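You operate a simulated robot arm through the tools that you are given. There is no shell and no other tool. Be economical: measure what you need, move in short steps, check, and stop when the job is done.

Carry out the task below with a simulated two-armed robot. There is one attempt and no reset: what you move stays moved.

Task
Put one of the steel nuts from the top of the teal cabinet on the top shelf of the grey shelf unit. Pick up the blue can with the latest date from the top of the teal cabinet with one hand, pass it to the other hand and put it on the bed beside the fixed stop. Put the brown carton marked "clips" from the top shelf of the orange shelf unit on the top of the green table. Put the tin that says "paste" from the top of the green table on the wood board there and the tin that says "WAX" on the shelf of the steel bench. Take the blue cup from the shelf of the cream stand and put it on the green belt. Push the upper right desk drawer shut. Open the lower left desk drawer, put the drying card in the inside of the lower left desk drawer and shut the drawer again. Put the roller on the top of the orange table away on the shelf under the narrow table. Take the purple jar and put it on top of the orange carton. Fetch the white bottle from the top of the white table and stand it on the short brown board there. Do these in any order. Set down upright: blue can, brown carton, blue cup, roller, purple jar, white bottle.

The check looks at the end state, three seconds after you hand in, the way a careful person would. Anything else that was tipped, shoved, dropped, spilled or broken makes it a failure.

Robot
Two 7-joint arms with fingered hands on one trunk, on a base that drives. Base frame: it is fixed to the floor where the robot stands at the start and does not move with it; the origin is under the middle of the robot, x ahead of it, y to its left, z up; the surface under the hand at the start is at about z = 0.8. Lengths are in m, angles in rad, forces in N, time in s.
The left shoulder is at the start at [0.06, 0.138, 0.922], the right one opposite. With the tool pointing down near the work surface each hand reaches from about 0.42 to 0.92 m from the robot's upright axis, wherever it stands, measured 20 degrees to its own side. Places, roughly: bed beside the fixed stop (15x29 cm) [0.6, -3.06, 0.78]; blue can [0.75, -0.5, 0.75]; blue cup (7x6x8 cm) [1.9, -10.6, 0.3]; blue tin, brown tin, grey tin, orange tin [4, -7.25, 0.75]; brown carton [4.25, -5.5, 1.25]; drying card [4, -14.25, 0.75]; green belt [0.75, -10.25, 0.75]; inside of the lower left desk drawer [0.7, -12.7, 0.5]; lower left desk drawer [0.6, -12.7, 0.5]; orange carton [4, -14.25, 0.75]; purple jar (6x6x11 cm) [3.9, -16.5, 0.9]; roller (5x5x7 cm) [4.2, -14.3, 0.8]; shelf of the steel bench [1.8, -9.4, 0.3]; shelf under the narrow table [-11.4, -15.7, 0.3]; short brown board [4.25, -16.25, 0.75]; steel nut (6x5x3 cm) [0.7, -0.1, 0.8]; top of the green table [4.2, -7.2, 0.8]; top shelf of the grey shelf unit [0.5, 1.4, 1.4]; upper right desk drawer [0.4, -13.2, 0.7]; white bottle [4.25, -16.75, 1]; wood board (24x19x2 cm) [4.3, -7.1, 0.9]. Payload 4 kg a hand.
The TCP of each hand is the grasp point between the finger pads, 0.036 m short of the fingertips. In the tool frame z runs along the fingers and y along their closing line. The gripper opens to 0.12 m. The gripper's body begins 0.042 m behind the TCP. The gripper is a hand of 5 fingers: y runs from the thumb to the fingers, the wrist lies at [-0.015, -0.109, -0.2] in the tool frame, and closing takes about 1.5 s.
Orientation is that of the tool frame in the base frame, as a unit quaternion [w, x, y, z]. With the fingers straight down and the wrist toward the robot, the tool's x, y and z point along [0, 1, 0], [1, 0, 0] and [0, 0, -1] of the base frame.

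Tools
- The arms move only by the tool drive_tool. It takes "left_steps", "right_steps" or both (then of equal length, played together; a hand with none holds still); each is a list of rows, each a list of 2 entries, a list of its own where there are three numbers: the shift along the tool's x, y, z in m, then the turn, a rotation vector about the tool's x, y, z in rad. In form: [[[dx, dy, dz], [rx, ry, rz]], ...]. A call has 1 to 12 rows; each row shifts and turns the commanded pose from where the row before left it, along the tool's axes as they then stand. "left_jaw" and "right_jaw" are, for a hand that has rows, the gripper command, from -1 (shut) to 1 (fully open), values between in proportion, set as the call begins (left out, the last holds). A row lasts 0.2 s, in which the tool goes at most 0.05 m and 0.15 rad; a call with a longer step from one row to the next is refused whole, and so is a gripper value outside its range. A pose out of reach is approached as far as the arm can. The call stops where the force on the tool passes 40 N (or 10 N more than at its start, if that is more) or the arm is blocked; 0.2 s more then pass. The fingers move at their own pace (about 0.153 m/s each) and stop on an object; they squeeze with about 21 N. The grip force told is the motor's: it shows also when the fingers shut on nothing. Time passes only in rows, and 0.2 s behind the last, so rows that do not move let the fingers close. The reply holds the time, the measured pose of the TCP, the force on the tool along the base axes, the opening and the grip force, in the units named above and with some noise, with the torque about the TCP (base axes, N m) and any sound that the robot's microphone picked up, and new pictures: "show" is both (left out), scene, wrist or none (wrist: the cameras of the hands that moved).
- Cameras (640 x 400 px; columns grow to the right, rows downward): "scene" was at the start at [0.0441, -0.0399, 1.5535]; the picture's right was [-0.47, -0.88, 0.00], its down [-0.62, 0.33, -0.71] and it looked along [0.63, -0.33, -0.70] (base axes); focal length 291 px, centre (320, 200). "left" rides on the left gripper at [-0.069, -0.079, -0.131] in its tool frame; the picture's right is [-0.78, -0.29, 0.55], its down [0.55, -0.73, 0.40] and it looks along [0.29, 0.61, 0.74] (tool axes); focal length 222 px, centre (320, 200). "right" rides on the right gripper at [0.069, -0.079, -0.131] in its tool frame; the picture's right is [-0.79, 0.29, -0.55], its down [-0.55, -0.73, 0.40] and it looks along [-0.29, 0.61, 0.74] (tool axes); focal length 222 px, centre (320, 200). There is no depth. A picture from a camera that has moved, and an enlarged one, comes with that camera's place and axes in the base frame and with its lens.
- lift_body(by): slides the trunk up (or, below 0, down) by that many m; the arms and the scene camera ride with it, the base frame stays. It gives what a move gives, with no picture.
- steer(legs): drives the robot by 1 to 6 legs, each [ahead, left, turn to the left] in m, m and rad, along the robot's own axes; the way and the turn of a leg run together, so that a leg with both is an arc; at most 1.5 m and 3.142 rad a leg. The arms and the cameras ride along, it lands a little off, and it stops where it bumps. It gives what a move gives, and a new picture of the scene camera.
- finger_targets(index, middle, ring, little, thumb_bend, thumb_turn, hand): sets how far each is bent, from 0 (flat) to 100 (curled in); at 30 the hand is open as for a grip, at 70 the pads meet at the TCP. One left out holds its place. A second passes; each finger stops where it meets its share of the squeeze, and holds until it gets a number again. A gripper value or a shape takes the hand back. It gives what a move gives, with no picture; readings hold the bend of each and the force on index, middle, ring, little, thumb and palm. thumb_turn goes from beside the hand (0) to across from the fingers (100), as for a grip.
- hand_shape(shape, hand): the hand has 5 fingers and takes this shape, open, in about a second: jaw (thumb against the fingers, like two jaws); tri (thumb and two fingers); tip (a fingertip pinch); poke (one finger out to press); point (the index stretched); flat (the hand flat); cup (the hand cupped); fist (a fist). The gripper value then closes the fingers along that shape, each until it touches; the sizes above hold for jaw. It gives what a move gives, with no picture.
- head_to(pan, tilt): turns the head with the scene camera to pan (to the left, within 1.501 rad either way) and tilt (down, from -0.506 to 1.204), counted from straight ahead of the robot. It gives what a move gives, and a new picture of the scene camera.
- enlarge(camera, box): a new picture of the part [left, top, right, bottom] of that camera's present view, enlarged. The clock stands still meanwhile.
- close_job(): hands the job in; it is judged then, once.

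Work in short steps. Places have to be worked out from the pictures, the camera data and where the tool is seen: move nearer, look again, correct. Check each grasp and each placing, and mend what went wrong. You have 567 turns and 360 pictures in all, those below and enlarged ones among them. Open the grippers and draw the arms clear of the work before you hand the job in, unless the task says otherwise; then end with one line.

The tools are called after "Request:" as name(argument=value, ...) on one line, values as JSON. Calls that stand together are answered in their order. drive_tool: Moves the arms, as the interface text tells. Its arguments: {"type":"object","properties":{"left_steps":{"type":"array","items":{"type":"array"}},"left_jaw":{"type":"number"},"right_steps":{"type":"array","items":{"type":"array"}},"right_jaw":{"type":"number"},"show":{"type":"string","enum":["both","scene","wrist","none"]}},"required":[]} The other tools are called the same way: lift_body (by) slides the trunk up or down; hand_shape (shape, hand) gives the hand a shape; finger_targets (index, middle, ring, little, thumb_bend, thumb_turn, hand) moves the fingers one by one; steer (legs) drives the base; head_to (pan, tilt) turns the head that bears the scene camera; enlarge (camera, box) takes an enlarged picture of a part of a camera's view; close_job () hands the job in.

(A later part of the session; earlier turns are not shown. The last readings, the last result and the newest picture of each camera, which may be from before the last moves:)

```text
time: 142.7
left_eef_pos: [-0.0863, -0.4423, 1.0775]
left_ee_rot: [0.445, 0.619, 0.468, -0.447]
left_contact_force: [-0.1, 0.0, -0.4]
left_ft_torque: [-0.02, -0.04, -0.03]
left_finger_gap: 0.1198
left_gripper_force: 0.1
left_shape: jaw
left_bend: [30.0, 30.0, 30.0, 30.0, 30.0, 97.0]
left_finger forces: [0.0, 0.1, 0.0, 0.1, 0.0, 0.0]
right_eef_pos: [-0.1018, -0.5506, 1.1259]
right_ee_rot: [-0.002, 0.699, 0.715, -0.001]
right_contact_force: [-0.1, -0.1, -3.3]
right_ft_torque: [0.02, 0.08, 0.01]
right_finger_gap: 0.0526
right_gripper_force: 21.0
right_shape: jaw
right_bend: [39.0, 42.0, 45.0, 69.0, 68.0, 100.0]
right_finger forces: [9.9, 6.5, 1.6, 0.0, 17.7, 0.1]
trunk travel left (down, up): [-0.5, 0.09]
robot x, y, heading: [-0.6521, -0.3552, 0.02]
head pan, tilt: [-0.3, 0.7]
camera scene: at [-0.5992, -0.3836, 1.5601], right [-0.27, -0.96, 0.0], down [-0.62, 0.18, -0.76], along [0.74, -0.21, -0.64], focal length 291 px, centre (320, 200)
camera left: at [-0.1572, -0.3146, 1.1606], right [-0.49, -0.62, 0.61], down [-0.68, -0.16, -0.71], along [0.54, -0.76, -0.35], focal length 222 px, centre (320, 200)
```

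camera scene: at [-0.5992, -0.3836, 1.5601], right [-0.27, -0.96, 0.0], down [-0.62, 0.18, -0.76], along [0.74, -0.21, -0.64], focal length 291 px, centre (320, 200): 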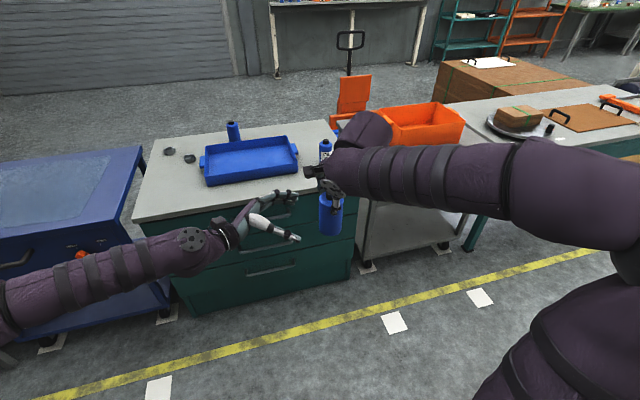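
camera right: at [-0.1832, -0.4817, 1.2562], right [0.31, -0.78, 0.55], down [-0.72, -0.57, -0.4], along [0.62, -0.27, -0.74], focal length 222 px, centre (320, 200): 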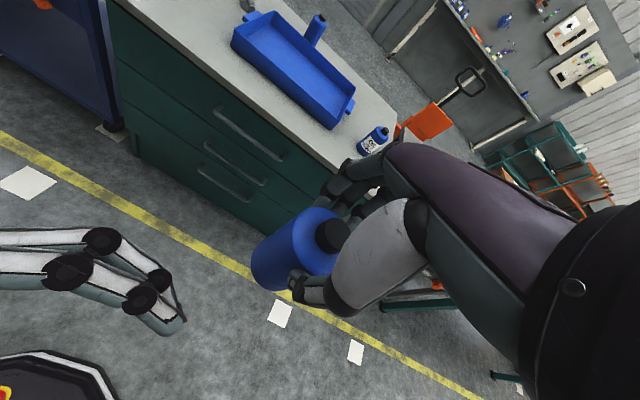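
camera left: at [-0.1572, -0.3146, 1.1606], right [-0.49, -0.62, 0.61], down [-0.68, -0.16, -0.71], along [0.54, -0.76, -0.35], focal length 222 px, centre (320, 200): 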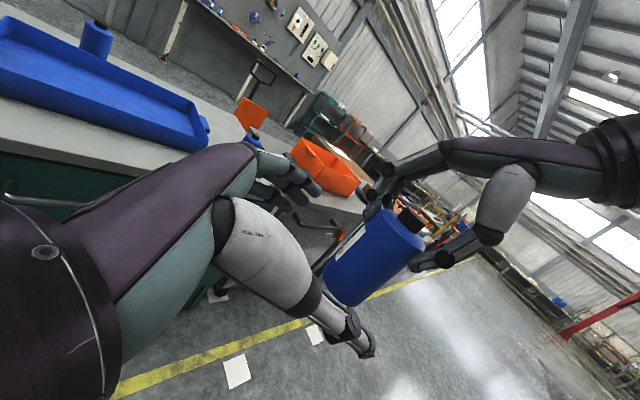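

Aligned with the can between the open thumb and fingers. I advance 11 cm along the finger axis.

Request:
drive_tool(left_steps=[[[0, 0, 0.03], [0, 0, 0]], [[0, 0, 0.03], [0, 0, 0]], [[0, 0, 0.025], [0, 0, 0]], [[0, 0, 0.02], [0, 0, 0]]], show="both")

Request:
enlarge(camera="scene", box=[250, 150, 410, 250])

```text
time: 143.7
left_eef_pos: [-0.1016, -0.5467, 1.0569]
left_ee_rot: [0.445, 0.619, 0.469, -0.446]
left_contact_force: [0.2, 0.2, 0.6]
left_ft_torque: [0.02, 0.01, -0.02]
left_finger_gap: 0.1199
left_gripper_force: 0.1
left_shape: jaw
left_bend: [30.0, 30.0, 30.0, 30.0, 30.0, 97.0]
left_finger forces: [0.0, 0.0, 0.1, 0.0, 0.1, 0.0]
right_eef_pos: [-0.103, -0.5496, 1.1265]
right_ee_rot: [-0.001, 0.699, 0.715, 0.0]
right_contact_force: [-0.8, -0.3, -2.7]
right_ft_torque: [0.06, 0.02, -0.02]
right_finger_gap: 0.0529
right_gripper_force: 21.2
right_shape: jaw
right_bend: [39.0, 42.0, 45.0, 69.0, 68.0, 100.0]
right_finger forces: [10.0, 6.6, 1.7, 0.0, 17.9, 0.0]
trunk travel left (down, up): [-0.5, 0.09]
robot x, y, heading: [-0.6546, -0.3585, 0.023]
head pan, tilt: [-0.3, 0.7]
camera scene: at [-0.5998, -0.3841, 1.5602], right [-0.27, -0.96, 0.0], down [-0.62, 0.18, -0.76], along [0.74, -0.21, -0.64], focal length 291 px, centre (320, 200)
camera left: at [-0.1728, -0.4188, 1.1388], right [-0.49, -0.63, 0.61], down [-0.68, -0.16, -0.71], along [0.55, -0.76, -0.35], focal length 222 px, centre (320, 200)
```

scene: 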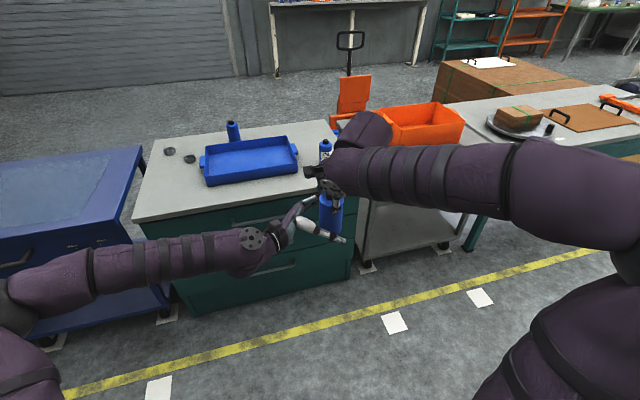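
left: 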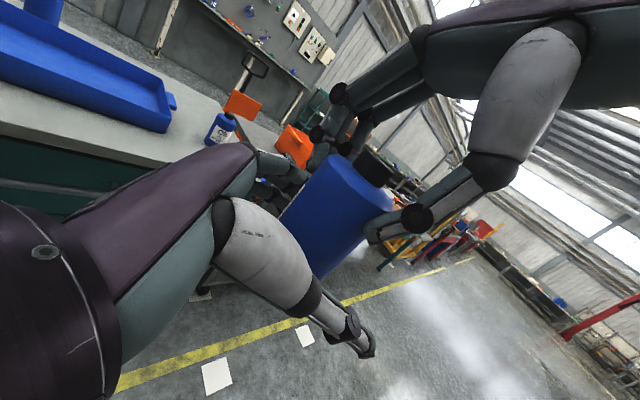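

```text
4.00 times, centred on (330, 200) of scene
camera zoom: at [-0.5998, -0.3841, 1.5602], right [-0.27, -0.96, 0.0], down [-0.62, 0.18, -0.76], along [0.74, -0.21, -0.64], focal length 1164 px, centre (280, 200)
```

zoom: 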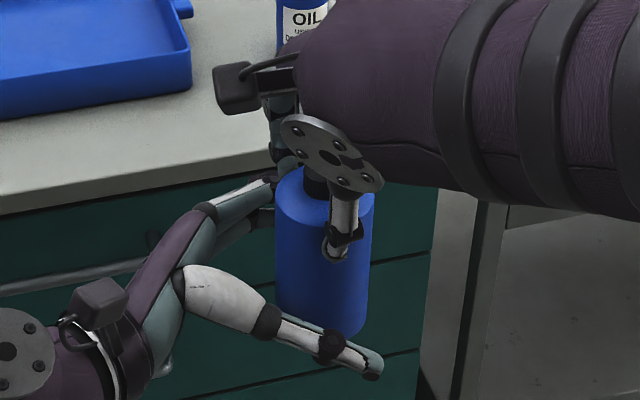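

The left thumb sits below the right thumb, around the can's lower body. Close the left hand.

Request:
drive_tool(left_steps=[[[0, 0, 0], [0, 0, 0]], [[0, 0, 0], [0, 0, 0]], [[0, 0, 0], [0, 0, 0]], [[0, 0, 0], [0, 0, 0]], [[0, 0, 0], [0, 0, 0]], [[0, 0, 0], [0, 0, 0]], [[0, 0, 0], [0, 0, 0]]], left_jaw=-1, show="none")

Request:
enlarge(camera="scene", box=[250, 150, 410, 250])

```text
time: 145.3
left_eef_pos: [-0.1024, -0.5471, 1.0566]
left_ee_rot: [0.446, 0.619, 0.468, -0.446]
left_contact_force: [-0.7, -1.8, 0.7]
left_ft_torque: [0.08, -0.06, 0.01]
left_finger_gap: 0.0414
left_gripper_force: 21.7
left_shape: jaw
left_bend: [43.0, 47.0, 44.0, 69.0, 70.0, 100.0]
left_finger forces: [9.1, 4.3, 2.2, 1.4, 17.1, 0.0]
right_eef_pos: [-0.1025, -0.5512, 1.1269]
right_ee_rot: [-0.001, 0.699, 0.715, 0.001]
right_contact_force: [1.1, 1.9, -1.9]
right_ft_torque: [0.12, 0.03, -0.03]
right_finger_gap: 0.0526
right_gripper_force: 21.1
right_shape: jaw
right_bend: [39.0, 42.0, 45.0, 69.0, 69.0, 100.0]
right_finger forces: [11.5, 6.5, 1.3, 0.0, 18.2, 0.0]
trunk travel left (down, up): [-0.5, 0.09]
robot x, y, heading: [-0.6546, -0.3609, 0.025]
head pan, tilt: [-0.3, 0.7]
```

```text
4.00 times, centred on (330, 200) of scene
camera zoom: at [-0.5998, -0.3837, 1.5602], right [-0.27, -0.96, 0.0], down [-0.62, 0.18, -0.76], along [0.74, -0.21, -0.64], focal length 1164 px, centre (280, 200)
```

zoom: 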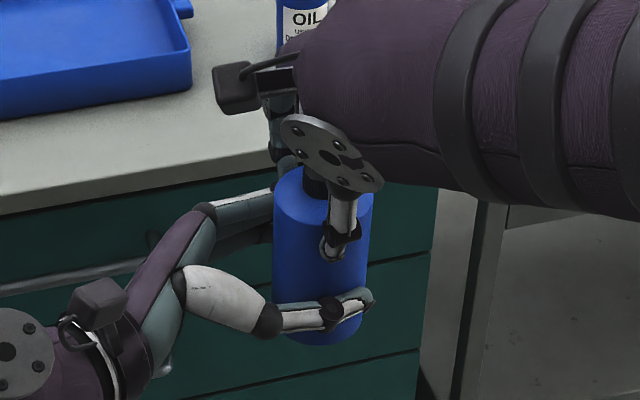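

Both hands hold it. Open the right hand, then raise it clear.

Request:
drive_tool(right_steps=[[[0, 0, 0], [0, 0, 0]], [[0, 0, 0], [0, 0, 0]], [[0, 0, 0], [0, 0, 0]], [[0, 0, 0], [0, 0, 0]], [[0, 0, -0.03], [0, 0, 0]], [[0, 0, -0.045], [0, 0, 0]], [[0, 0, -0.045], [0, 0, 0]], [[-0.04, 0, 0], [0, 0, 0]], [[-0.04, 0, 0], [0, 0, 0]], [[-0.04, -0.02, 0], [0, 0, 0]]], right_jaw=1, show="scene")

Request:
enlarge(camera="scene", box=[250, 150, 410, 250])

```text
time: 147.5
left_eef_pos: [-0.1019, -0.5466, 1.0555]
left_ee_rot: [0.445, 0.62, 0.468, -0.446]
left_contact_force: [-0.5, 0.0, -0.2]
left_ft_torque: [0.03, 0.02, 0.02]
left_finger_gap: 0.0411
left_gripper_force: 21.2
left_shape: jaw
left_bend: [43.0, 47.0, 44.0, 69.0, 71.0, 100.0]
left_finger forces: [8.3, 4.2, 2.6, 1.4, 15.7, 0.0]
right_eef_pos: [-0.1208, -0.6702, 1.2469]
right_ee_rot: [0.0, 0.699, 0.715, 0.001]
right_contact_force: [-0.3, -0.9, 0.2]
right_ft_torque: [0.0, 0.02, -0.02]
right_finger_gap: 0.1197
right_gripper_force: 0.0
right_shape: jaw
right_bend: [30.0, 30.0, 30.0, 30.0, 30.0, 97.0]
right_finger forces: [0.0, 0.1, 0.0, 0.0, 0.1, 0.1]
trunk travel left (down, up): [-0.5, 0.09]
robot x, y, heading: [-0.6538, -0.361, 0.021]
head pan, tilt: [-0.3, 0.7]
camera scene: at [-0.6007, -0.3845, 1.5602], right [-0.27, -0.96, 0.0], down [-0.62, 0.18, -0.77], along [0.74, -0.21, -0.64], focal length 291 px, centre (320, 200)
```

scene: 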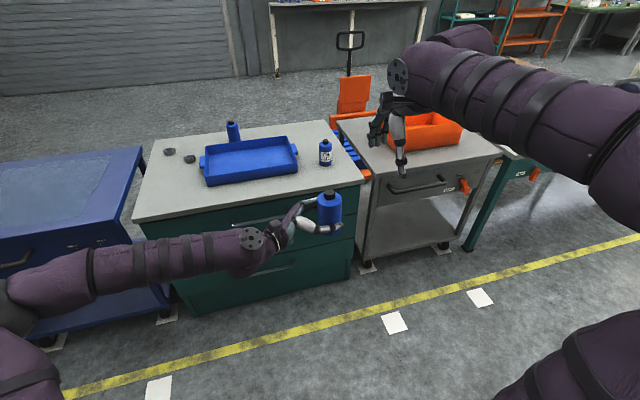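

```text
4.00 times, centred on (330, 200) of scene
camera zoom: at [-0.6007, -0.3845, 1.5602], right [-0.27, -0.96, 0.0], down [-0.62, 0.18, -0.77], along [0.74, -0.21, -0.64], focal length 1164 px, centre (280, 200)
```

zoom: 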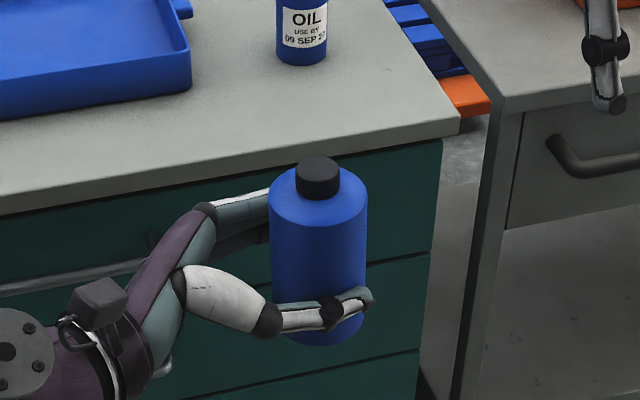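

Handover succeeded; can upright in the left hand. I tuck the right arm and drive right along the aisle toward the bed.

Request:
drive_tool(right_steps=[[[-0.026, -0.036, 0.04], [0, 0, 0]], [[-0.026, -0.036, 0.04], [0, 0, 0]], [[-0.026, -0.036, 0.04], [0, 0, 0]], [[-0.026, -0.036, 0.04], [0, 0, 0]], [[-0.026, -0.036, 0.04], [0, 0, 0]]], show="none")

Request:
steer(legs=[[-0.1, -1.3, -0.02], [0, -1.1, 0]])

```text
refused: row 1 steps farther than a row can; nothing moved
```

```text
time: 159.2
left_eef_pos: [-0.204, -2.9542, 1.0552]
left_ee_rot: [0.438, 0.626, 0.459, -0.453]
left_contact_force: [-0.3, -0.4, -1.4]
left_ft_torque: [0.03, 0.02, 0.02]
left_finger_gap: 0.0411
left_gripper_force: 20.3
left_shape: jaw
left_bend: [43.0, 47.0, 44.0, 69.0, 71.0, 100.0]
left_finger forces: [8.2, 4.3, 2.6, 1.6, 15.7, 0.1]
right_eef_pos: [-0.2252, -3.0773, 1.2472]
right_ee_rot: [-0.001, 0.71, 0.704, 0.0]
right_contact_force: [1.0, -0.6, 0.3]
right_ft_torque: [0.01, 0.0, -0.02]
right_finger_gap: 0.1199
right_gripper_force: 0.0
right_shape: jaw
right_bend: [30.0, 30.0, 30.0, 30.0, 30.0, 97.0]
right_finger forces: [0.0, 0.1, 0.0, 0.0, 0.0, 0.1]
trunk travel left (down, up): [-0.5, 0.09]
robot x, y, heading: [-0.7502, -2.7488, -0.009]
head pan, tilt: [-0.3, 0.7]
camera scene: at [-0.6968, -2.7759, 1.5602], right [-0.3, -0.95, 0.0], down [-0.61, 0.2, -0.76], along [0.73, -0.23, -0.64], focal length 291 px, centre (320, 200)
```

scene: 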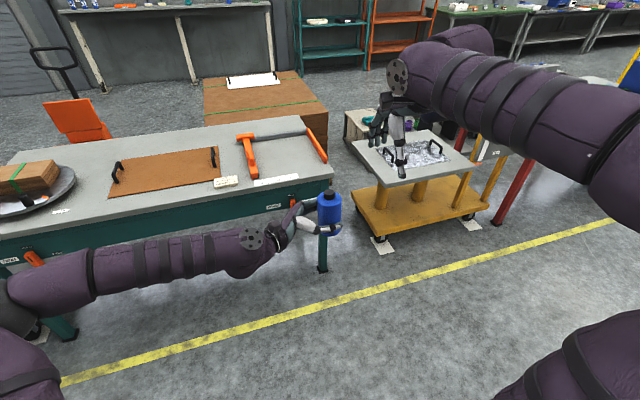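

Tuck the right arm (smaller steps) and zoom on the vise-like fixture.

Request:
drive_tool(right_steps=[[[-0.02, -0.03, 0.03], [0, 0, 0]], [[-0.02, -0.03, 0.03], [0, 0, 0]], [[-0.02, -0.03, 0.03], [0, 0, 0]], [[-0.02, -0.03, 0.03], [0, 0, 0]], [[-0.02, -0.03, 0.03], [0, 0, 0]], [[-0.02, -0.03, 0.03], [0, 0, 0]]], show="none")

Request:
enlarge(camera="scene", box=[200, 110, 344, 200])

```text
time: 160.7
left_eef_pos: [-0.2048, -2.9539, 1.0555]
left_ee_rot: [0.439, 0.626, 0.459, -0.453]
left_contact_force: [0.1, -0.3, -0.2]
left_ft_torque: [0.04, 0.02, 0.01]
left_finger_gap: 0.0411
left_gripper_force: 20.1
left_shape: jaw
left_bend: [43.0, 47.0, 44.0, 69.0, 71.0, 100.0]
left_finger forces: [8.2, 4.3, 2.7, 1.5, 15.7, 0.0]
right_eef_pos: [-0.4077, -3.1941, 1.0663]
right_ee_rot: [0.0, 0.71, 0.704, 0.001]
right_contact_force: [0.8, -0.5, 0.4]
right_ft_torque: [0.03, 0.0, 0.02]
right_finger_gap: 0.1199
right_gripper_force: 0.1
right_shape: jaw
right_bend: [30.0, 30.0, 30.0, 30.0, 30.0, 97.0]
right_finger forces: [0.0, 0.1, 0.0, 0.0, 0.0, 0.0]
trunk travel left (down, up): [-0.5, 0.09]
robot x, y, heading: [-0.7467, -2.7524, -0.008]
head pan, tilt: [-0.3, 0.7]
```

```text
4.44 times, centred on (272, 155) of scene
camera zoom: at [-0.6971, -2.776, 1.5602], right [-0.3, -0.95, 0.0], down [-0.61, 0.2, -0.76], along [0.73, -0.23, -0.64], focal length 1293 px, centre (533, 400)
```

zoom: 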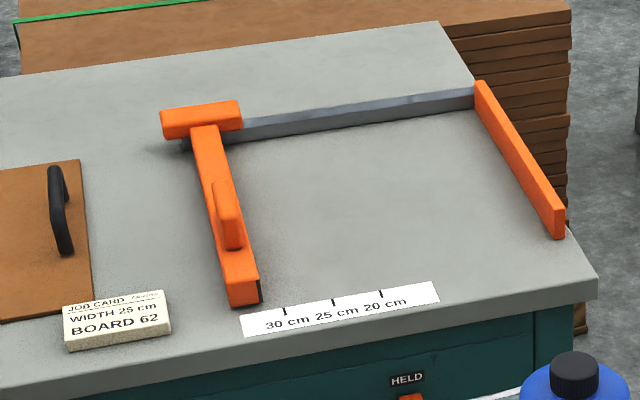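

The bed is the area between slider and fixed stop (stop inner face y≈-3.16); target (0.56,-3.06). I yaw the left hand about the vertical so it will reach in from the front, keeping the can upright.

Request:
drive_tool(left_steps=[[[0, 0, 0], [-0.1445, 0.02, -0.0304]], [[0, 0, 0], [-0.1445, 0.02, -0.0304]], [[0, 0, 0], [-0.1445, 0.02, -0.0304]], [[0, 0, 0], [-0.1445, 0.02, -0.0304]], [[0, 0, 0], [-0.1445, 0.02, -0.0304]], [[0, 0, 0], [-0.1445, 0.02, -0.0304]]], show="scene")

```text
time: 162.1
left_eef_pos: [-0.2044, -2.9545, 1.0543]
left_ee_rot: [0.591, 0.367, 0.684, -0.218]
left_contact_force: [0.2, -0.2, -0.1]
left_ft_torque: [-0.03, -0.01, -0.02]
left_finger_gap: 0.041
left_gripper_force: 21.2
left_shape: jaw
left_bend: [43.0, 47.0, 44.0, 69.0, 71.0, 100.0]
left_finger forces: [7.9, 4.2, 2.8, 1.5, 15.4, 0.0]
right_eef_pos: [-0.4057, -3.1948, 1.0674]
right_ee_rot: [-0.001, 0.71, 0.704, 0.0]
right_contact_force: [0.2, 0.3, 0.5]
right_ft_torque: [0.03, 0.02, 0.0]
right_finger_gap: 0.1196
right_gripper_force: 0.0
right_shape: jaw
right_bend: [30.0, 30.0, 30.0, 30.0, 30.0, 97.0]
right_finger forces: [0.1, 0.0, 0.0, 0.0, 0.0, 0.0]
trunk travel left (down, up): [-0.5, 0.09]
robot x, y, heading: [-0.7486, -2.7513, -0.014]
head pan, tilt: [-0.3, 0.7]
camera scene: at [-0.697, -2.7764, 1.5602], right [-0.3, -0.95, 0.0], down [-0.61, 0.2, -0.76], along [0.73, -0.23, -0.64], focal length 291 px, centre (320, 200)
```

scene: 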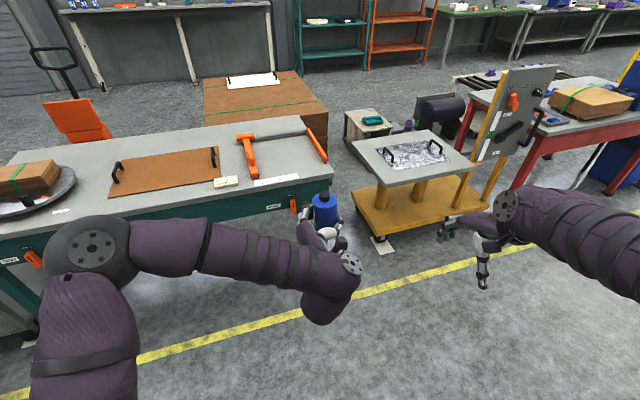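

Now drive forward so the can hovers over the bed.

Request:
steer(legs=[[0.74, -0.09, 0.01]])

Request:
enlarge(camera="left", box=[0, 0, 640, 400])

```text
time: 166.0
left_eef_pos: [0.5244, -3.0454, 1.0549]
left_ee_rot: [0.591, 0.365, 0.686, -0.216]
left_contact_force: [-0.2, -0.3, 0.0]
left_ft_torque: [-0.02, 0.03, -0.04]
left_finger_gap: 0.0408
left_gripper_force: 21.1
left_shape: jaw
left_bend: [43.0, 47.0, 44.0, 69.0, 71.0, 100.0]
left_finger forces: [7.9, 4.3, 2.7, 1.6, 15.5, 0.1]
right_eef_pos: [0.3239, -3.2881, 1.0668]
right_ee_rot: [-0.001, 0.708, 0.706, 0.0]
right_contact_force: [1.0, 0.4, -0.5]
right_ft_torque: [0.01, -0.03, 0.0]
right_finger_gap: 0.1199
right_gripper_force: 0.0
right_shape: jaw
right_bend: [30.0, 30.0, 30.0, 30.0, 30.0, 97.0]
right_finger forces: [0.0, 0.1, 0.0, 0.0, 0.0, 0.0]
trunk travel left (down, up): [-0.5, 0.09]
robot x, y, heading: [-0.0266, -2.8422, -0.002]
head pan, tilt: [-0.3, 0.7]
camera scene: at [0.0307, -2.8691, 1.5601], right [-0.3, -0.95, 0.0], down [-0.62, 0.19, -0.76], along [0.73, -0.23, -0.64], focal length 291 px, centre (320, 200)
```

scene: 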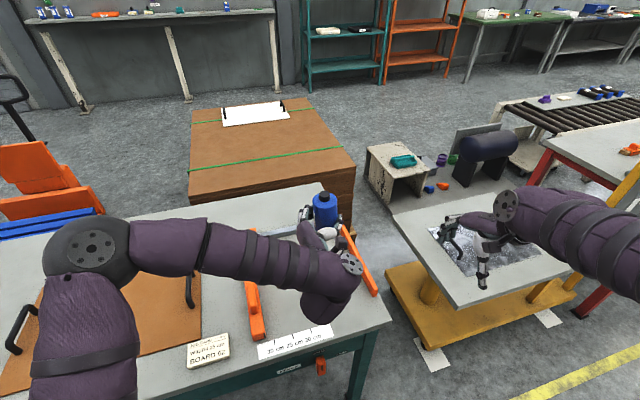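

```text
1.00 times, centred on (320, 200) of left (not enlarged: the box is as wide or as high as the picture)
camera zoom: at [0.3808, -3.0163, 1.1379], right [0.16, -0.78, 0.61], down [-0.32, -0.63, -0.71], along [0.93, -0.08, -0.35], focal length 222 px, centre (320, 200)
```

zoom: 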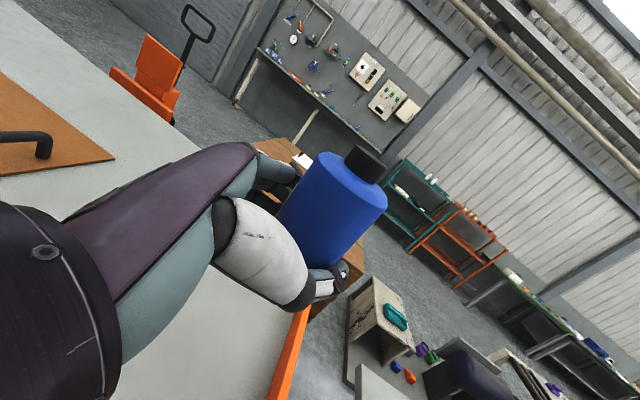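

Over the bed at (0.524,-3.045). I shift slightly forward/right and descend.

Request:
drive_tool(left_steps=[[[-0.004, 0.015, 0.028], [0, 0, 0]], [[0.0436, -0.0061, 0.009], [0, 0, 0]], [[0.0436, -0.0061, 0.009], [0, 0, 0]], [[0.0436, -0.0061, 0.009], [0, 0, 0]]], show="both")

```text
time: 167.0
left_eef_pos: [0.5538, -3.0573, 0.9204]
left_ee_rot: [0.592, 0.365, 0.685, -0.218]
left_contact_force: [-0.3, -0.4, 0.9]
left_ft_torque: [-0.04, 0.07, 0.01]
left_finger_gap: 0.0406
left_gripper_force: 21.1
left_shape: jaw
left_bend: [43.0, 47.0, 44.0, 69.0, 71.0, 100.0]
left_finger forces: [8.1, 4.1, 2.6, 1.4, 15.2, 0.0]
right_eef_pos: [0.3237, -3.2877, 1.0684]
right_ee_rot: [-0.001, 0.709, 0.706, 0.0]
right_contact_force: [-0.9, 0.2, -0.3]
right_ft_torque: [0.0, 0.04, 0.01]
right_finger_gap: 0.12
right_gripper_force: 0.0
right_shape: jaw
right_bend: [30.0, 30.0, 30.0, 30.0, 30.0, 97.0]
right_finger forces: [0.1, 0.0, 0.0, 0.0, 0.1, 0.0]
trunk travel left (down, up): [-0.5, 0.09]
robot x, y, heading: [-0.0223, -2.8418, -0.002]
head pan, tilt: [-0.3, 0.7]
camera scene: at [0.0307, -2.8694, 1.5602], right [-0.3, -0.95, 0.0], down [-0.61, 0.19, -0.76], along [0.73, -0.23, -0.64], focal length 291 px, centre (320, 200)
camera left: at [0.4109, -3.0291, 1.004], right [0.16, -0.78, 0.61], down [-0.32, -0.63, -0.71], along [0.93, -0.08, -0.35], focal length 222 px, centre (320, 200)
```

scene: 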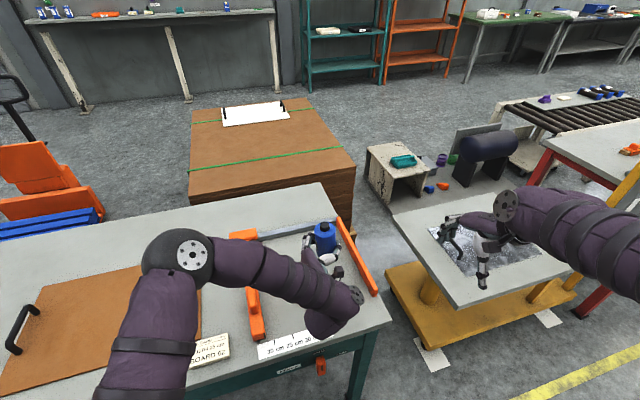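
left: 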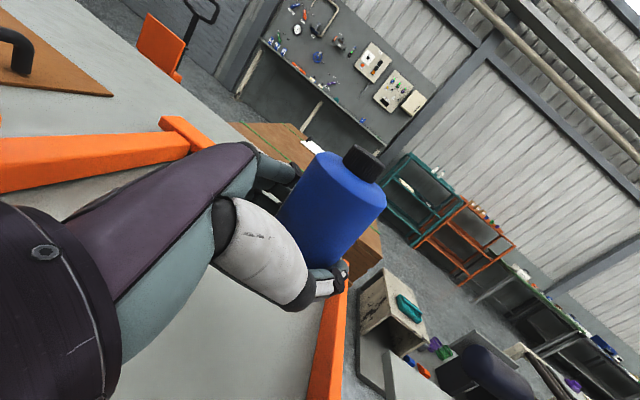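

Bottom is about 7–8 cm above the bed. Continue down carefully in fine steps.

Request:
drive_tool(left_steps=[[[0.029, -0.004, 0.006], [0, 0, 0]], [[0.0145, -0.002, 0.003], [0, 0, 0]], [[0.0097, -0.0014, 0.002], [0, 0, 0]], [[0.0058, -0.0008, 0.0012], [0, 0, 0]], [[0.0058, -0.0008, 0.0012], [0, 0, 0]]], show="none")

Request:
enlarge(camera="scene", box=[240, 180, 400, 350])

```text
time: 168.2
left_eef_pos: [0.554, -3.0563, 0.8536]
left_ee_rot: [0.592, 0.367, 0.684, -0.217]
left_contact_force: [0.3, 0.4, 0.1]
left_ft_torque: [0.01, 0.05, 0.0]
left_finger_gap: 0.0408
left_gripper_force: 20.8
left_shape: jaw
left_bend: [43.0, 47.0, 44.0, 69.0, 71.0, 100.0]
left_finger forces: [8.0, 4.1, 2.6, 1.5, 15.1, 0.0]
right_eef_pos: [0.322, -3.2868, 1.0682]
right_ee_rot: [0.0, 0.709, 0.706, 0.001]
right_contact_force: [0.7, -0.2, 0.0]
right_ft_torque: [-0.03, -0.01, 0.03]
right_finger_gap: 0.1199
right_gripper_force: 0.0
right_shape: jaw
right_bend: [30.0, 30.0, 30.0, 30.0, 30.0, 97.0]
right_finger forces: [0.0, 0.0, 0.1, 0.0, 0.0, 0.0]
trunk travel left (down, up): [-0.5, 0.09]
robot x, y, heading: [-0.0236, -2.8419, -0.003]
head pan, tilt: [-0.3, 0.7]
```

```text
2.35 times, centred on (320, 265) of scene
camera zoom: at [0.0302, -2.8691, 1.5602], right [-0.3, -0.95, 0.0], down [-0.61, 0.19, -0.76], along [0.73, -0.23, -0.64], focal length 685 px, centre (320, 47)
```

zoom: 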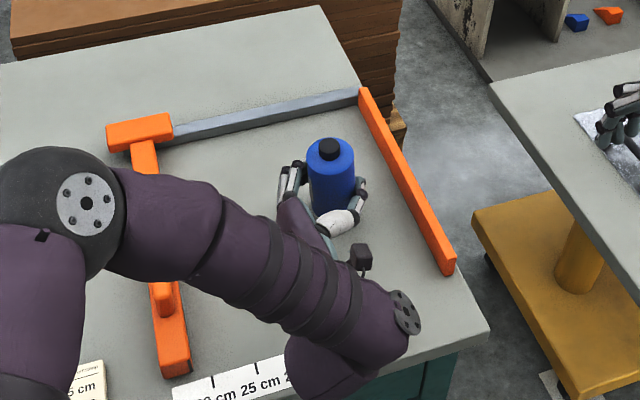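

Still free (bottom ≈0.807). A few more fine steps until touch.

Request:
drive_tool(left_steps=[[[0.0048, -0.0007, 0.001], [0, 0, 0]], [[0.0048, -0.0007, 0.001], [0, 0, 0]], [[0.0048, -0.0007, 0.001], [0, 0, 0]]], show="none")

```text
time: 169.0
left_eef_pos: [0.553, -3.0562, 0.8391]
left_ee_rot: [0.591, 0.365, 0.686, -0.218]
left_contact_force: [-0.8, -0.6, -0.4]
left_ft_torque: [-0.02, -0.01, 0.01]
left_finger_gap: 0.0407
left_gripper_force: 20.6
left_shape: jaw
left_bend: [43.0, 47.0, 44.0, 69.0, 71.0, 100.0]
left_finger forces: [8.0, 4.0, 2.7, 1.4, 15.1, 0.0]
right_eef_pos: [0.3227, -3.2876, 1.0664]
right_ee_rot: [-0.001, 0.708, 0.706, 0.002]
right_contact_force: [-0.2, 0.3, 0.2]
right_ft_torque: [-0.01, 0.0, -0.01]
right_finger_gap: 0.1197
right_gripper_force: 0.1
right_shape: jaw
right_bend: [30.0, 30.0, 30.0, 30.0, 30.0, 97.0]
right_finger forces: [0.0, 0.1, 0.0, 0.1, 0.0, 0.0]
trunk travel left (down, up): [-0.5, 0.09]
robot x, y, heading: [-0.0237, -2.8427, -0.002]
head pan, tilt: [-0.3, 0.7]
```

Request:
drive_tool(left_steps=[[[0.0048, -0.0007, 0.001], [0, 0, 0]], [[0.0048, -0.0007, 0.001], [0, 0, 0]], [[0.0039, -0.0005, 0.0008], [0, 0, 0]], [[0.0039, -0.0005, 0.0008], [0, 0, 0]]], show="wrist")

```text
time: 170.0
left_eef_pos: [0.5521, -3.058, 0.8237]
left_ee_rot: [0.594, 0.365, 0.683, -0.218]
left_contact_force: [1.7, -3.9, 10.3]
left_ft_torque: [0.16, -0.39, -0.15]
left_finger_gap: 0.0407
left_gripper_force: 20.7
left_shape: jaw
left_bend: [43.0, 47.0, 44.0, 69.0, 71.0, 100.0]
left_finger forces: [10.3, 4.2, 2.7, 1.7, 15.7, 0.0]
right_eef_pos: [0.3226, -3.287, 1.0686]
right_ee_rot: [-0.001, 0.708, 0.706, 0.0]
right_contact_force: [-0.3, -0.6, 0.1]
right_ft_torque: [0.01, -0.01, 0.02]
right_finger_gap: 0.1197
right_gripper_force: 0.0
right_shape: jaw
right_bend: [30.0, 30.0, 30.0, 30.0, 30.0, 97.0]
right_finger forces: [0.0, 0.1, 0.0, 0.1, 0.1, 0.1]
trunk travel left (down, up): [-0.5, 0.09]
robot x, y, heading: [-0.0237, -2.8435, -0.0]
head pan, tilt: [-0.3, 0.7]
camera left: at [0.409, -3.028, 0.9061], right [0.16, -0.77, 0.61], down [-0.31, -0.63, -0.71], along [0.94, -0.08, -0.34], focal length 222 px, centre (320, 200)
```

left: 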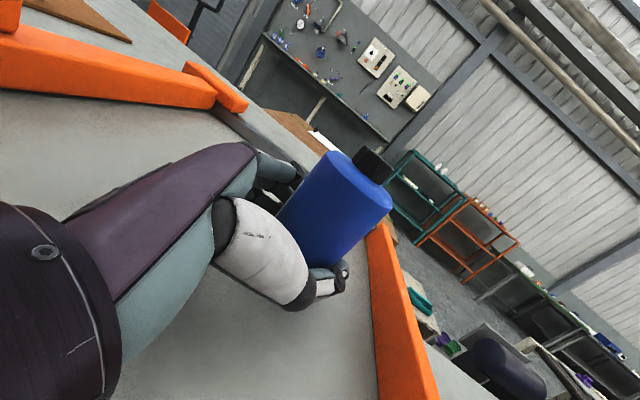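

Contact (10 N). The can stands on the bed; open the left hand.

Request:
drive_tool(left_steps=[[[0, 0, 0], [0, 0, 0]], [[0, 0, 0], [0, 0, 0]], [[0, 0, 0], [0, 0, 0]], [[0, 0, 0], [0, 0, 0]], [[0, 0, 0], [0, 0, 0]]], left_jaw=1, show="wrist")

Request:
enlarge(camera="scene", box=[240, 180, 400, 350])

```text
time: 171.2
left_eef_pos: [0.5519, -3.0557, 0.8222]
left_ee_rot: [0.592, 0.366, 0.685, -0.217]
left_contact_force: [-0.4, -0.7, -0.8]
left_ft_torque: [0.0, -0.01, -0.03]
left_finger_gap: 0.1197
left_gripper_force: 0.0
left_shape: jaw
left_bend: [30.0, 30.0, 30.0, 30.0, 30.0, 97.0]
left_finger forces: [0.1, 0.0, 0.0, 0.0, 0.0, 0.0]
right_eef_pos: [0.3228, -3.288, 1.0683]
right_ee_rot: [0.0, 0.708, 0.706, 0.0]
right_contact_force: [0.6, -0.6, 0.3]
right_ft_torque: [0.02, 0.04, -0.02]
right_finger_gap: 0.1199
right_gripper_force: 0.0
right_shape: jaw
right_bend: [30.0, 30.0, 30.0, 30.0, 30.0, 97.0]
right_finger forces: [0.0, 0.0, 0.1, 0.0, 0.1, 0.0]
trunk travel left (down, up): [-0.5, 0.09]
robot x, y, heading: [-0.0252, -2.8451, -0.005]
head pan, tilt: [-0.3, 0.7]
camera left: at [0.409, -3.027, 0.9042], right [0.16, -0.78, 0.61], down [-0.32, -0.63, -0.71], along [0.93, -0.08, -0.35], focal length 222 px, centre (320, 200)
```

left: 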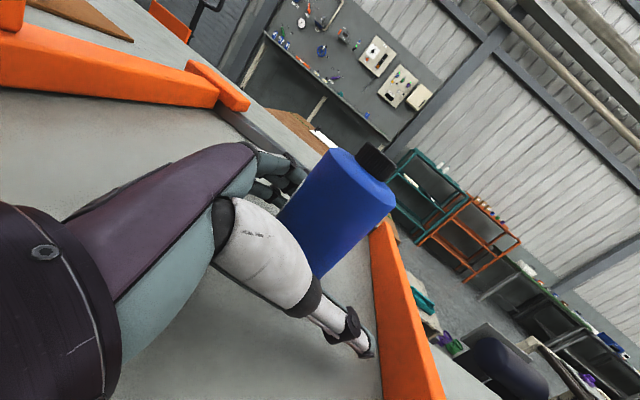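

```text
2.35 times, centred on (320, 265) of scene
camera zoom: at [0.03, -2.869, 1.5602], right [-0.3, -0.95, 0.0], down [-0.61, 0.19, -0.76], along [0.73, -0.23, -0.64], focal length 685 px, centre (320, 47)
```

zoom: 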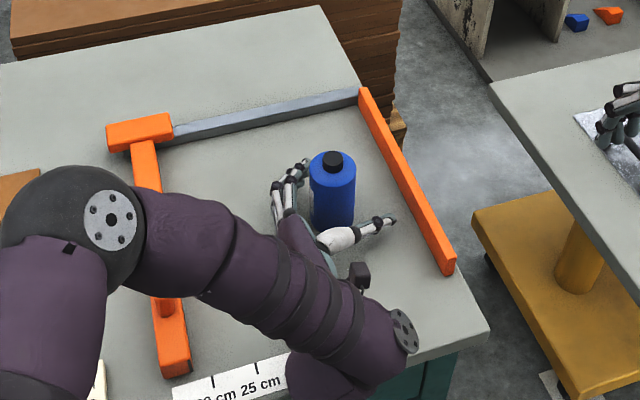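

Can stands upright. Withdraw along finger axis, then up.

Request:
drive_tool(left_steps=[[[0, 0, -0.025], [0, 0, 0]], [[0, 0, -0.03], [0, 0, 0]], [[-0.01, 0, -0.03], [0, 0, 0]], [[-0.02, 0, -0.02], [0, 0, 0]], [[-0.045, 0, 0], [0, 0, 0]], [[-0.045, 0, 0], [0, 0, 0]], [[-0.045, 0, 0], [0, 0, 0]], [[-0.045, 0, 0], [0, 0, 0]]], show="scene")

```text
time: 173.0
left_eef_pos: [0.4913, -3.0303, 1.0462]
left_ee_rot: [0.591, 0.366, 0.685, -0.218]
left_contact_force: [0.4, -0.4, 0.7]
left_ft_torque: [-0.01, 0.01, 0.02]
left_finger_gap: 0.1198
left_gripper_force: 0.2
left_shape: jaw
left_bend: [30.0, 30.0, 30.0, 30.0, 30.0, 97.0]
left_finger forces: [0.0, 0.1, 0.1, 0.0, 0.1, 0.1]
right_eef_pos: [0.3229, -3.2879, 1.0672]
right_ee_rot: [0.0, 0.708, 0.706, 0.0]
right_contact_force: [-0.8, 0.5, 0.8]
right_ft_torque: [0.0, -0.01, 0.03]
right_finger_gap: 0.1197
right_gripper_force: 0.0
right_shape: jaw
right_bend: [30.0, 30.0, 30.0, 30.0, 30.0, 97.0]
right_finger forces: [0.0, 0.1, 0.0, 0.1, 0.0, 0.0]
trunk travel left (down, up): [-0.5, 0.09]
robot x, y, heading: [-0.0207, -2.8409, -0.005]
head pan, tilt: [-0.3, 0.7]
camera scene: at [0.0293, -2.8689, 1.5601], right [-0.3, -0.95, 0.0], down [-0.61, 0.19, -0.77], along [0.73, -0.23, -0.64], focal length 291 px, centre (320, 200)
```

scene: 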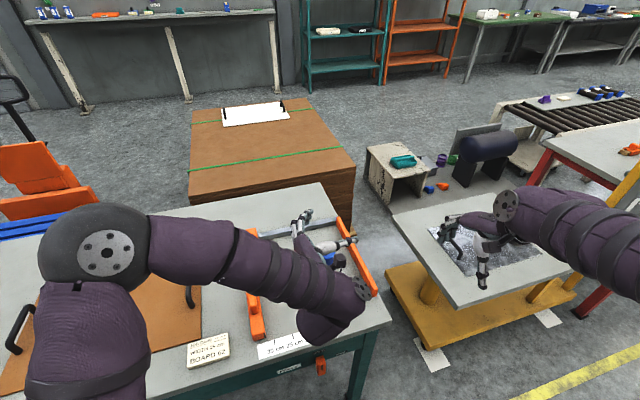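

Back off and look along the hall to plan the route.

Request:
steer(legs=[[-0.7, 0, 0]])

Request:
head_to(pan=-0.9, tilt=0.25)

```text
time: 176.9
left_eef_pos: [-0.2067, -3.03, 1.0447]
left_ee_rot: [0.59, 0.368, 0.684, -0.218]
left_contact_force: [-0.1, 0.1, -0.4]
left_ft_torque: [0.01, -0.03, -0.01]
left_finger_gap: 0.1197
left_gripper_force: 0.1
left_shape: jaw
left_bend: [30.0, 30.0, 30.0, 30.0, 30.0, 97.0]
left_finger forces: [0.0, 0.0, 0.1, 0.0, 0.0, 0.1]
right_eef_pos: [-0.378, -3.285, 1.0681]
right_ee_rot: [-0.001, 0.711, 0.703, 0.0]
right_contact_force: [-0.2, -0.1, -0.3]
right_ft_torque: [-0.01, -0.01, 0.03]
right_finger_gap: 0.1197
right_gripper_force: 0.1
right_shape: jaw
right_bend: [30.0, 30.0, 30.0, 30.0, 30.0, 97.0]
right_finger forces: [0.0, 0.0, 0.0, 0.0, 0.0, 0.0]
trunk travel left (down, up): [-0.5, 0.09]
robot x, y, heading: [-0.7184, -2.8373, -0.009]
head pan, tilt: [-0.3, 0.7]
camera scene: at [-0.6681, -2.8643, 1.5602], right [-0.31, -0.95, 0.0], down [-0.61, 0.2, -0.77], along [0.73, -0.23, -0.64], focal length 291 px, centre (320, 200)
```

scene: 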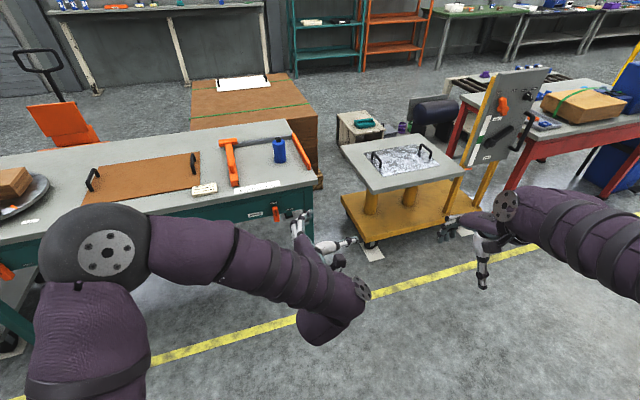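

```text
time: 177.9
left_eef_pos: [-0.2067, -3.0294, 1.0456]
left_ee_rot: [0.591, 0.367, 0.684, -0.22]
left_contact_force: [0.1, 0.4, 0.1]
left_ft_torque: [-0.02, 0.0, -0.01]
left_finger_gap: 0.1196
left_gripper_force: 0.1
left_shape: jaw
left_bend: [30.0, 30.0, 30.0, 30.0, 30.0, 97.0]
left_finger forces: [0.1, 0.1, 0.0, 0.1, 0.1, 0.0]
right_eef_pos: [-0.3774, -3.2854, 1.0673]
right_ee_rot: [-0.001, 0.711, 0.703, 0.001]
right_contact_force: [0.1, 0.5, -0.4]
right_ft_torque: [-0.01, 0.01, -0.01]
right_finger_gap: 0.1197
right_gripper_force: 0.1
right_shape: jaw
right_bend: [30.0, 30.0, 30.0, 30.0, 30.0, 97.0]
right_finger forces: [0.0, 0.0, 0.1, 0.1, 0.0, 0.0]
trunk travel left (down, up): [-0.5, 0.09]
robot x, y, heading: [-0.7203, -2.8378, -0.012]
head pan, tilt: [-0.901, 0.25]
camera scene: at [-0.6911, -2.9121, 1.601], right [-0.79, -0.61, 0.0], down [-0.15, 0.2, -0.97], along [0.59, -0.77, -0.25], focal length 291 px, centre (320, 200)
```

scene: 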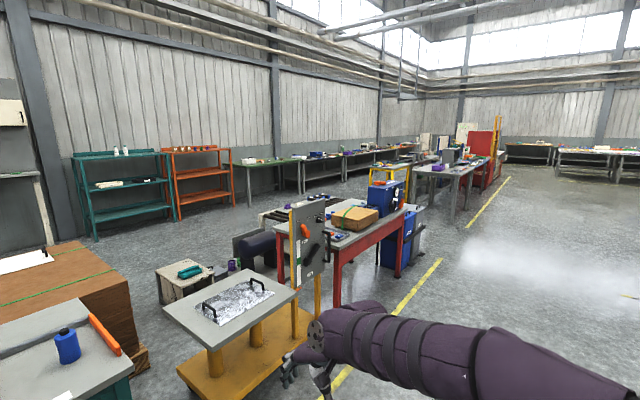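

The can stands upright beside the stop. I turn to face down the hall and drive to the gap around y≈-7.5.

Request:
steer(legs=[[0, 0, -1.56], [1.5, 0, 0], [1.5, 0, 0], [1.3, 0, 0]])

Request:
head_to(pan=0.7, tilt=0.3)

```text
time: 202.3
left_eef_pos: [-1.0169, -7.6601, 1.0461]
left_ee_rot: [0.259, 0.745, 0.219, -0.575]
left_contact_force: [0.3, 0.3, -0.2]
left_ft_torque: [0.01, 0.01, -0.02]
left_finger_gap: 0.1197
left_gripper_force: 0.1
left_shape: jaw
left_bend: [30.0, 30.0, 30.0, 30.0, 30.0, 97.0]
left_finger forces: [0.1, 0.0, 0.0, 0.0, 0.0, 0.0]
right_eef_pos: [-1.2711, -7.4853, 1.0667]
right_ee_rot: [0.0, 1.0, -0.011, 0.001]
right_contact_force: [0.3, 0.0, 0.9]
right_ft_torque: [0.02, 0.01, 0.02]
right_finger_gap: 0.1199
right_gripper_force: 0.1
right_shape: jaw
right_bend: [30.0, 30.0, 30.0, 30.0, 30.0, 97.0]
right_finger forces: [0.0, 0.0, 0.1, 0.0, 0.0, 0.0]
trunk travel left (down, up): [-0.5, 0.09]
robot x, y, heading: [-0.8194, -7.1474, -1.595]
head pan, tilt: [-0.901, 0.25]
camera scene: at [-0.8914, -7.1761, 1.601], right [-0.6, 0.8, 0.0], down [0.2, 0.15, -0.97], along [-0.77, -0.58, -0.25], focal length 291 px, centre (320, 200)
```

scene: 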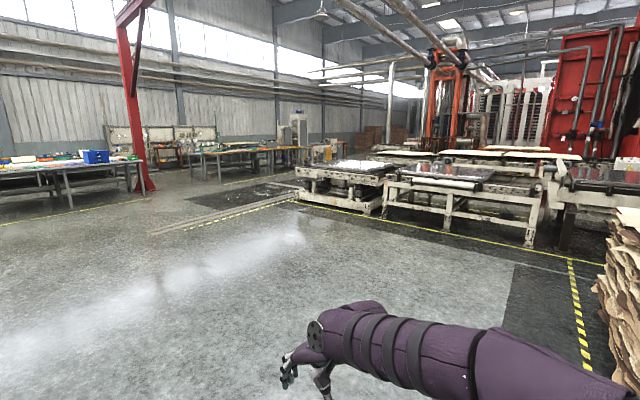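

```text
time: 204.0
left_eef_pos: [-1.0189, -7.6606, 1.0454]
left_ee_rot: [0.259, 0.746, 0.217, -0.574]
left_contact_force: [-0.1, -0.5, -0.6]
left_ft_torque: [0.02, -0.03, 0.03]
left_finger_gap: 0.1196
left_gripper_force: 0.0
left_shape: jaw
left_bend: [30.0, 30.0, 30.0, 30.0, 30.0, 97.0]
left_finger forces: [0.0, 0.0, 0.0, 0.0, 0.0, 0.0]
right_eef_pos: [-1.2706, -7.4856, 1.068]
right_ee_rot: [-0.001, 1.0, -0.012, 0.002]
right_contact_force: [-0.8, -0.5, 0.6]
right_ft_torque: [-0.05, -0.01, -0.03]
right_finger_gap: 0.1198
right_gripper_force: 0.0
right_shape: jaw
right_bend: [30.0, 30.0, 30.0, 30.0, 30.0, 97.0]
right_finger forces: [0.1, 0.1, 0.1, 0.0, 0.0, 0.0]
trunk travel left (down, up): [-0.5, 0.09]
robot x, y, heading: [-0.8165, -7.1493, -1.599]
head pan, tilt: [0.7, 0.3]
camera scene: at [-0.7584, -7.1923, 1.5963], right [-0.78, -0.63, 0.0], down [-0.18, 0.23, -0.96], along [0.6, -0.74, -0.3], focal length 291 px, centre (320, 200)
```

scene: 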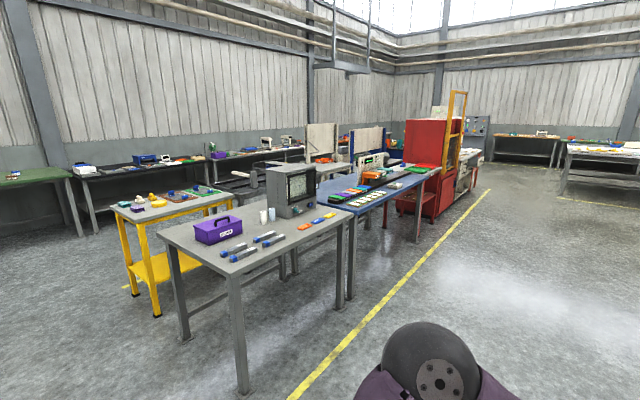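

Check the crossing to the left.

Request:
head_to(pan=1.45, tilt=0.35)

```text
time: 205.1
left_eef_pos: [-1.0182, -7.6602, 1.0456]
left_ee_rot: [0.26, 0.745, 0.218, -0.574]
left_contact_force: [-0.4, -0.7, 0.4]
left_ft_torque: [0.02, 0.0, 0.01]
left_finger_gap: 0.1196
left_gripper_force: 0.0
left_shape: jaw
left_bend: [30.0, 30.0, 30.0, 30.0, 30.0, 97.0]
left_finger forces: [0.1, 0.0, 0.0, 0.0, 0.0, 0.0]
right_eef_pos: [-1.2708, -7.4863, 1.0677]
right_ee_rot: [0.0, 1.0, -0.012, 0.0]
right_contact_force: [-0.3, -0.2, 0.1]
right_ft_torque: [-0.01, -0.02, 0.02]
right_finger_gap: 0.1196
right_gripper_force: 0.1
right_shape: jaw
right_bend: [30.0, 30.0, 30.0, 30.0, 30.0, 97.0]
right_finger forces: [0.1, 0.0, 0.0, 0.0, 0.1, 0.0]
trunk travel left (down, up): [-0.5, 0.09]
robot x, y, heading: [-0.8183, -7.1528, -1.596]
head pan, tilt: [1.45, 0.351]
camera scene: at [-0.7247, -7.1329, 1.5916], right [-0.14, -0.99, 0.0], down [-0.34, 0.05, -0.94], along [0.93, -0.14, -0.34], focal length 291 px, centre (320, 200)
```

scene: 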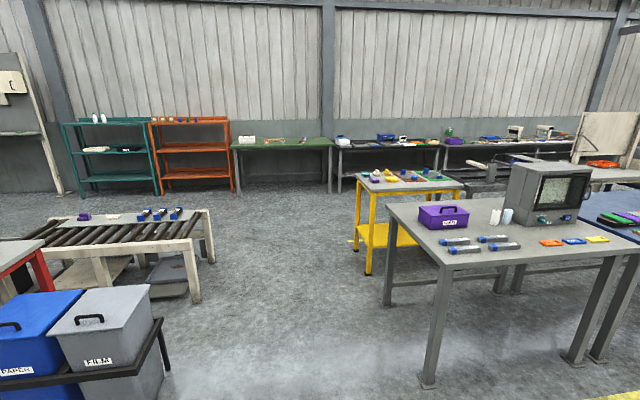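

Lane at y≈-7.15 is clear to the green table. Turn to face +x and drive across.

Request:
steer(legs=[[0, 0, 1.596], [1.3, 0, 0], [1.3, 0, 0], [0.9, 0, 0]])

Request:
head_to(pan=0.0, tilt=0.45)

```text
time: 226.1
left_eef_pos: [3.2307, -7.2438, 1.047]
left_ee_rot: [0.594, 0.355, 0.691, -0.207]
left_contact_force: [0.3, 0.6, 0.6]
left_ft_torque: [-0.01, 0.02, 0.0]
left_finger_gap: 0.1195
left_gripper_force: 0.0
left_shape: jaw
left_bend: [30.0, 30.0, 30.0, 30.0, 30.0, 97.0]
left_finger forces: [0.0, 0.1, 0.0, 0.0, 0.0, 0.0]
right_eef_pos: [3.0699, -7.5066, 1.0679]
right_ee_rot: [-0.002, 0.697, 0.717, -0.001]
right_contact_force: [0.1, -0.7, 0.3]
right_ft_torque: [0.0, 0.03, -0.02]
right_finger_gap: 0.1196
right_gripper_force: 0.0
right_shape: jaw
right_bend: [30.0, 30.0, 30.0, 30.0, 30.0, 97.0]
right_finger forces: [0.1, 0.1, 0.0, 0.0, 0.0, 0.0]
trunk travel left (down, up): [-0.5, 0.09]
robot x, y, heading: [2.7079, -7.0724, 0.032]
head pan, tilt: [1.45, 0.351]
camera scene: at [2.6896, -6.9829, 1.5916], right [1.0, -0.09, 0.0], down [-0.03, -0.34, -0.94], along [0.09, 0.94, -0.34], focal length 291 px, centre (320, 200)
```

scene: 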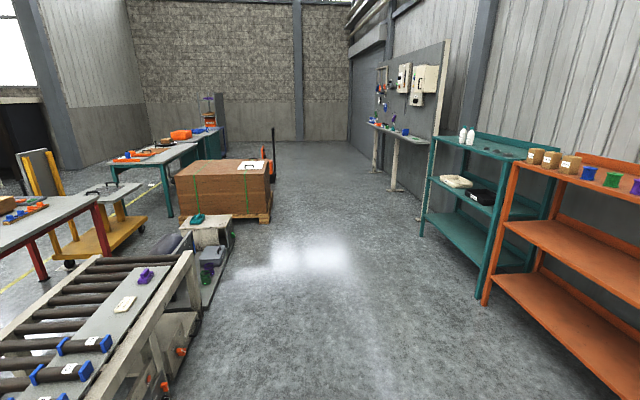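

```text
time: 227.7
left_eef_pos: [3.2294, -7.2444, 1.0457]
left_ee_rot: [0.595, 0.355, 0.691, -0.209]
left_contact_force: [-0.7, 0.0, -0.1]
left_ft_torque: [-0.04, 0.01, -0.02]
left_finger_gap: 0.1197
left_gripper_force: 0.0
left_shape: jaw
left_bend: [30.0, 30.0, 30.0, 30.0, 30.0, 97.0]
left_finger forces: [0.0, 0.1, 0.0, 0.0, 0.1, 0.1]
right_eef_pos: [3.0681, -7.5064, 1.0682]
right_ee_rot: [-0.001, 0.697, 0.717, 0.001]
right_contact_force: [-0.1, 0.2, 0.8]
right_ft_torque: [0.02, -0.03, 0.0]
right_finger_gap: 0.12
right_gripper_force: 0.0
right_shape: jaw
right_bend: [30.0, 30.0, 30.0, 30.0, 30.0, 97.0]
right_finger forces: [0.0, 0.0, 0.0, 0.0, 0.0, 0.0]
trunk travel left (down, up): [-0.5, 0.09]
robot x, y, heading: [2.7074, -7.0732, 0.029]
head pan, tilt: [0.0, 0.45]
camera scene: at [2.7725, -7.0728, 1.5824], right [0.03, -1.0, 0.0], down [-0.44, -0.01, -0.9], along [0.9, 0.03, -0.44], focal length 291 px, centre (320, 200)
```

scene: 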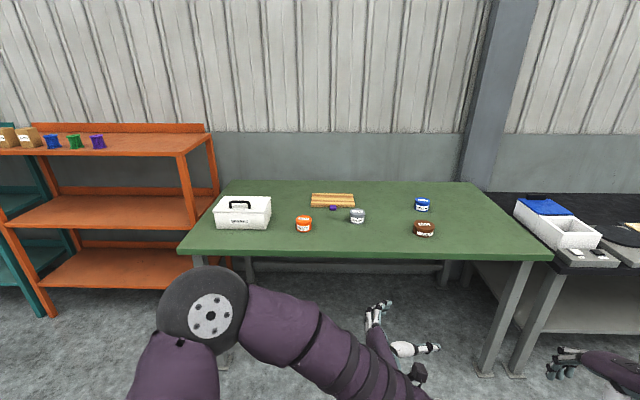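

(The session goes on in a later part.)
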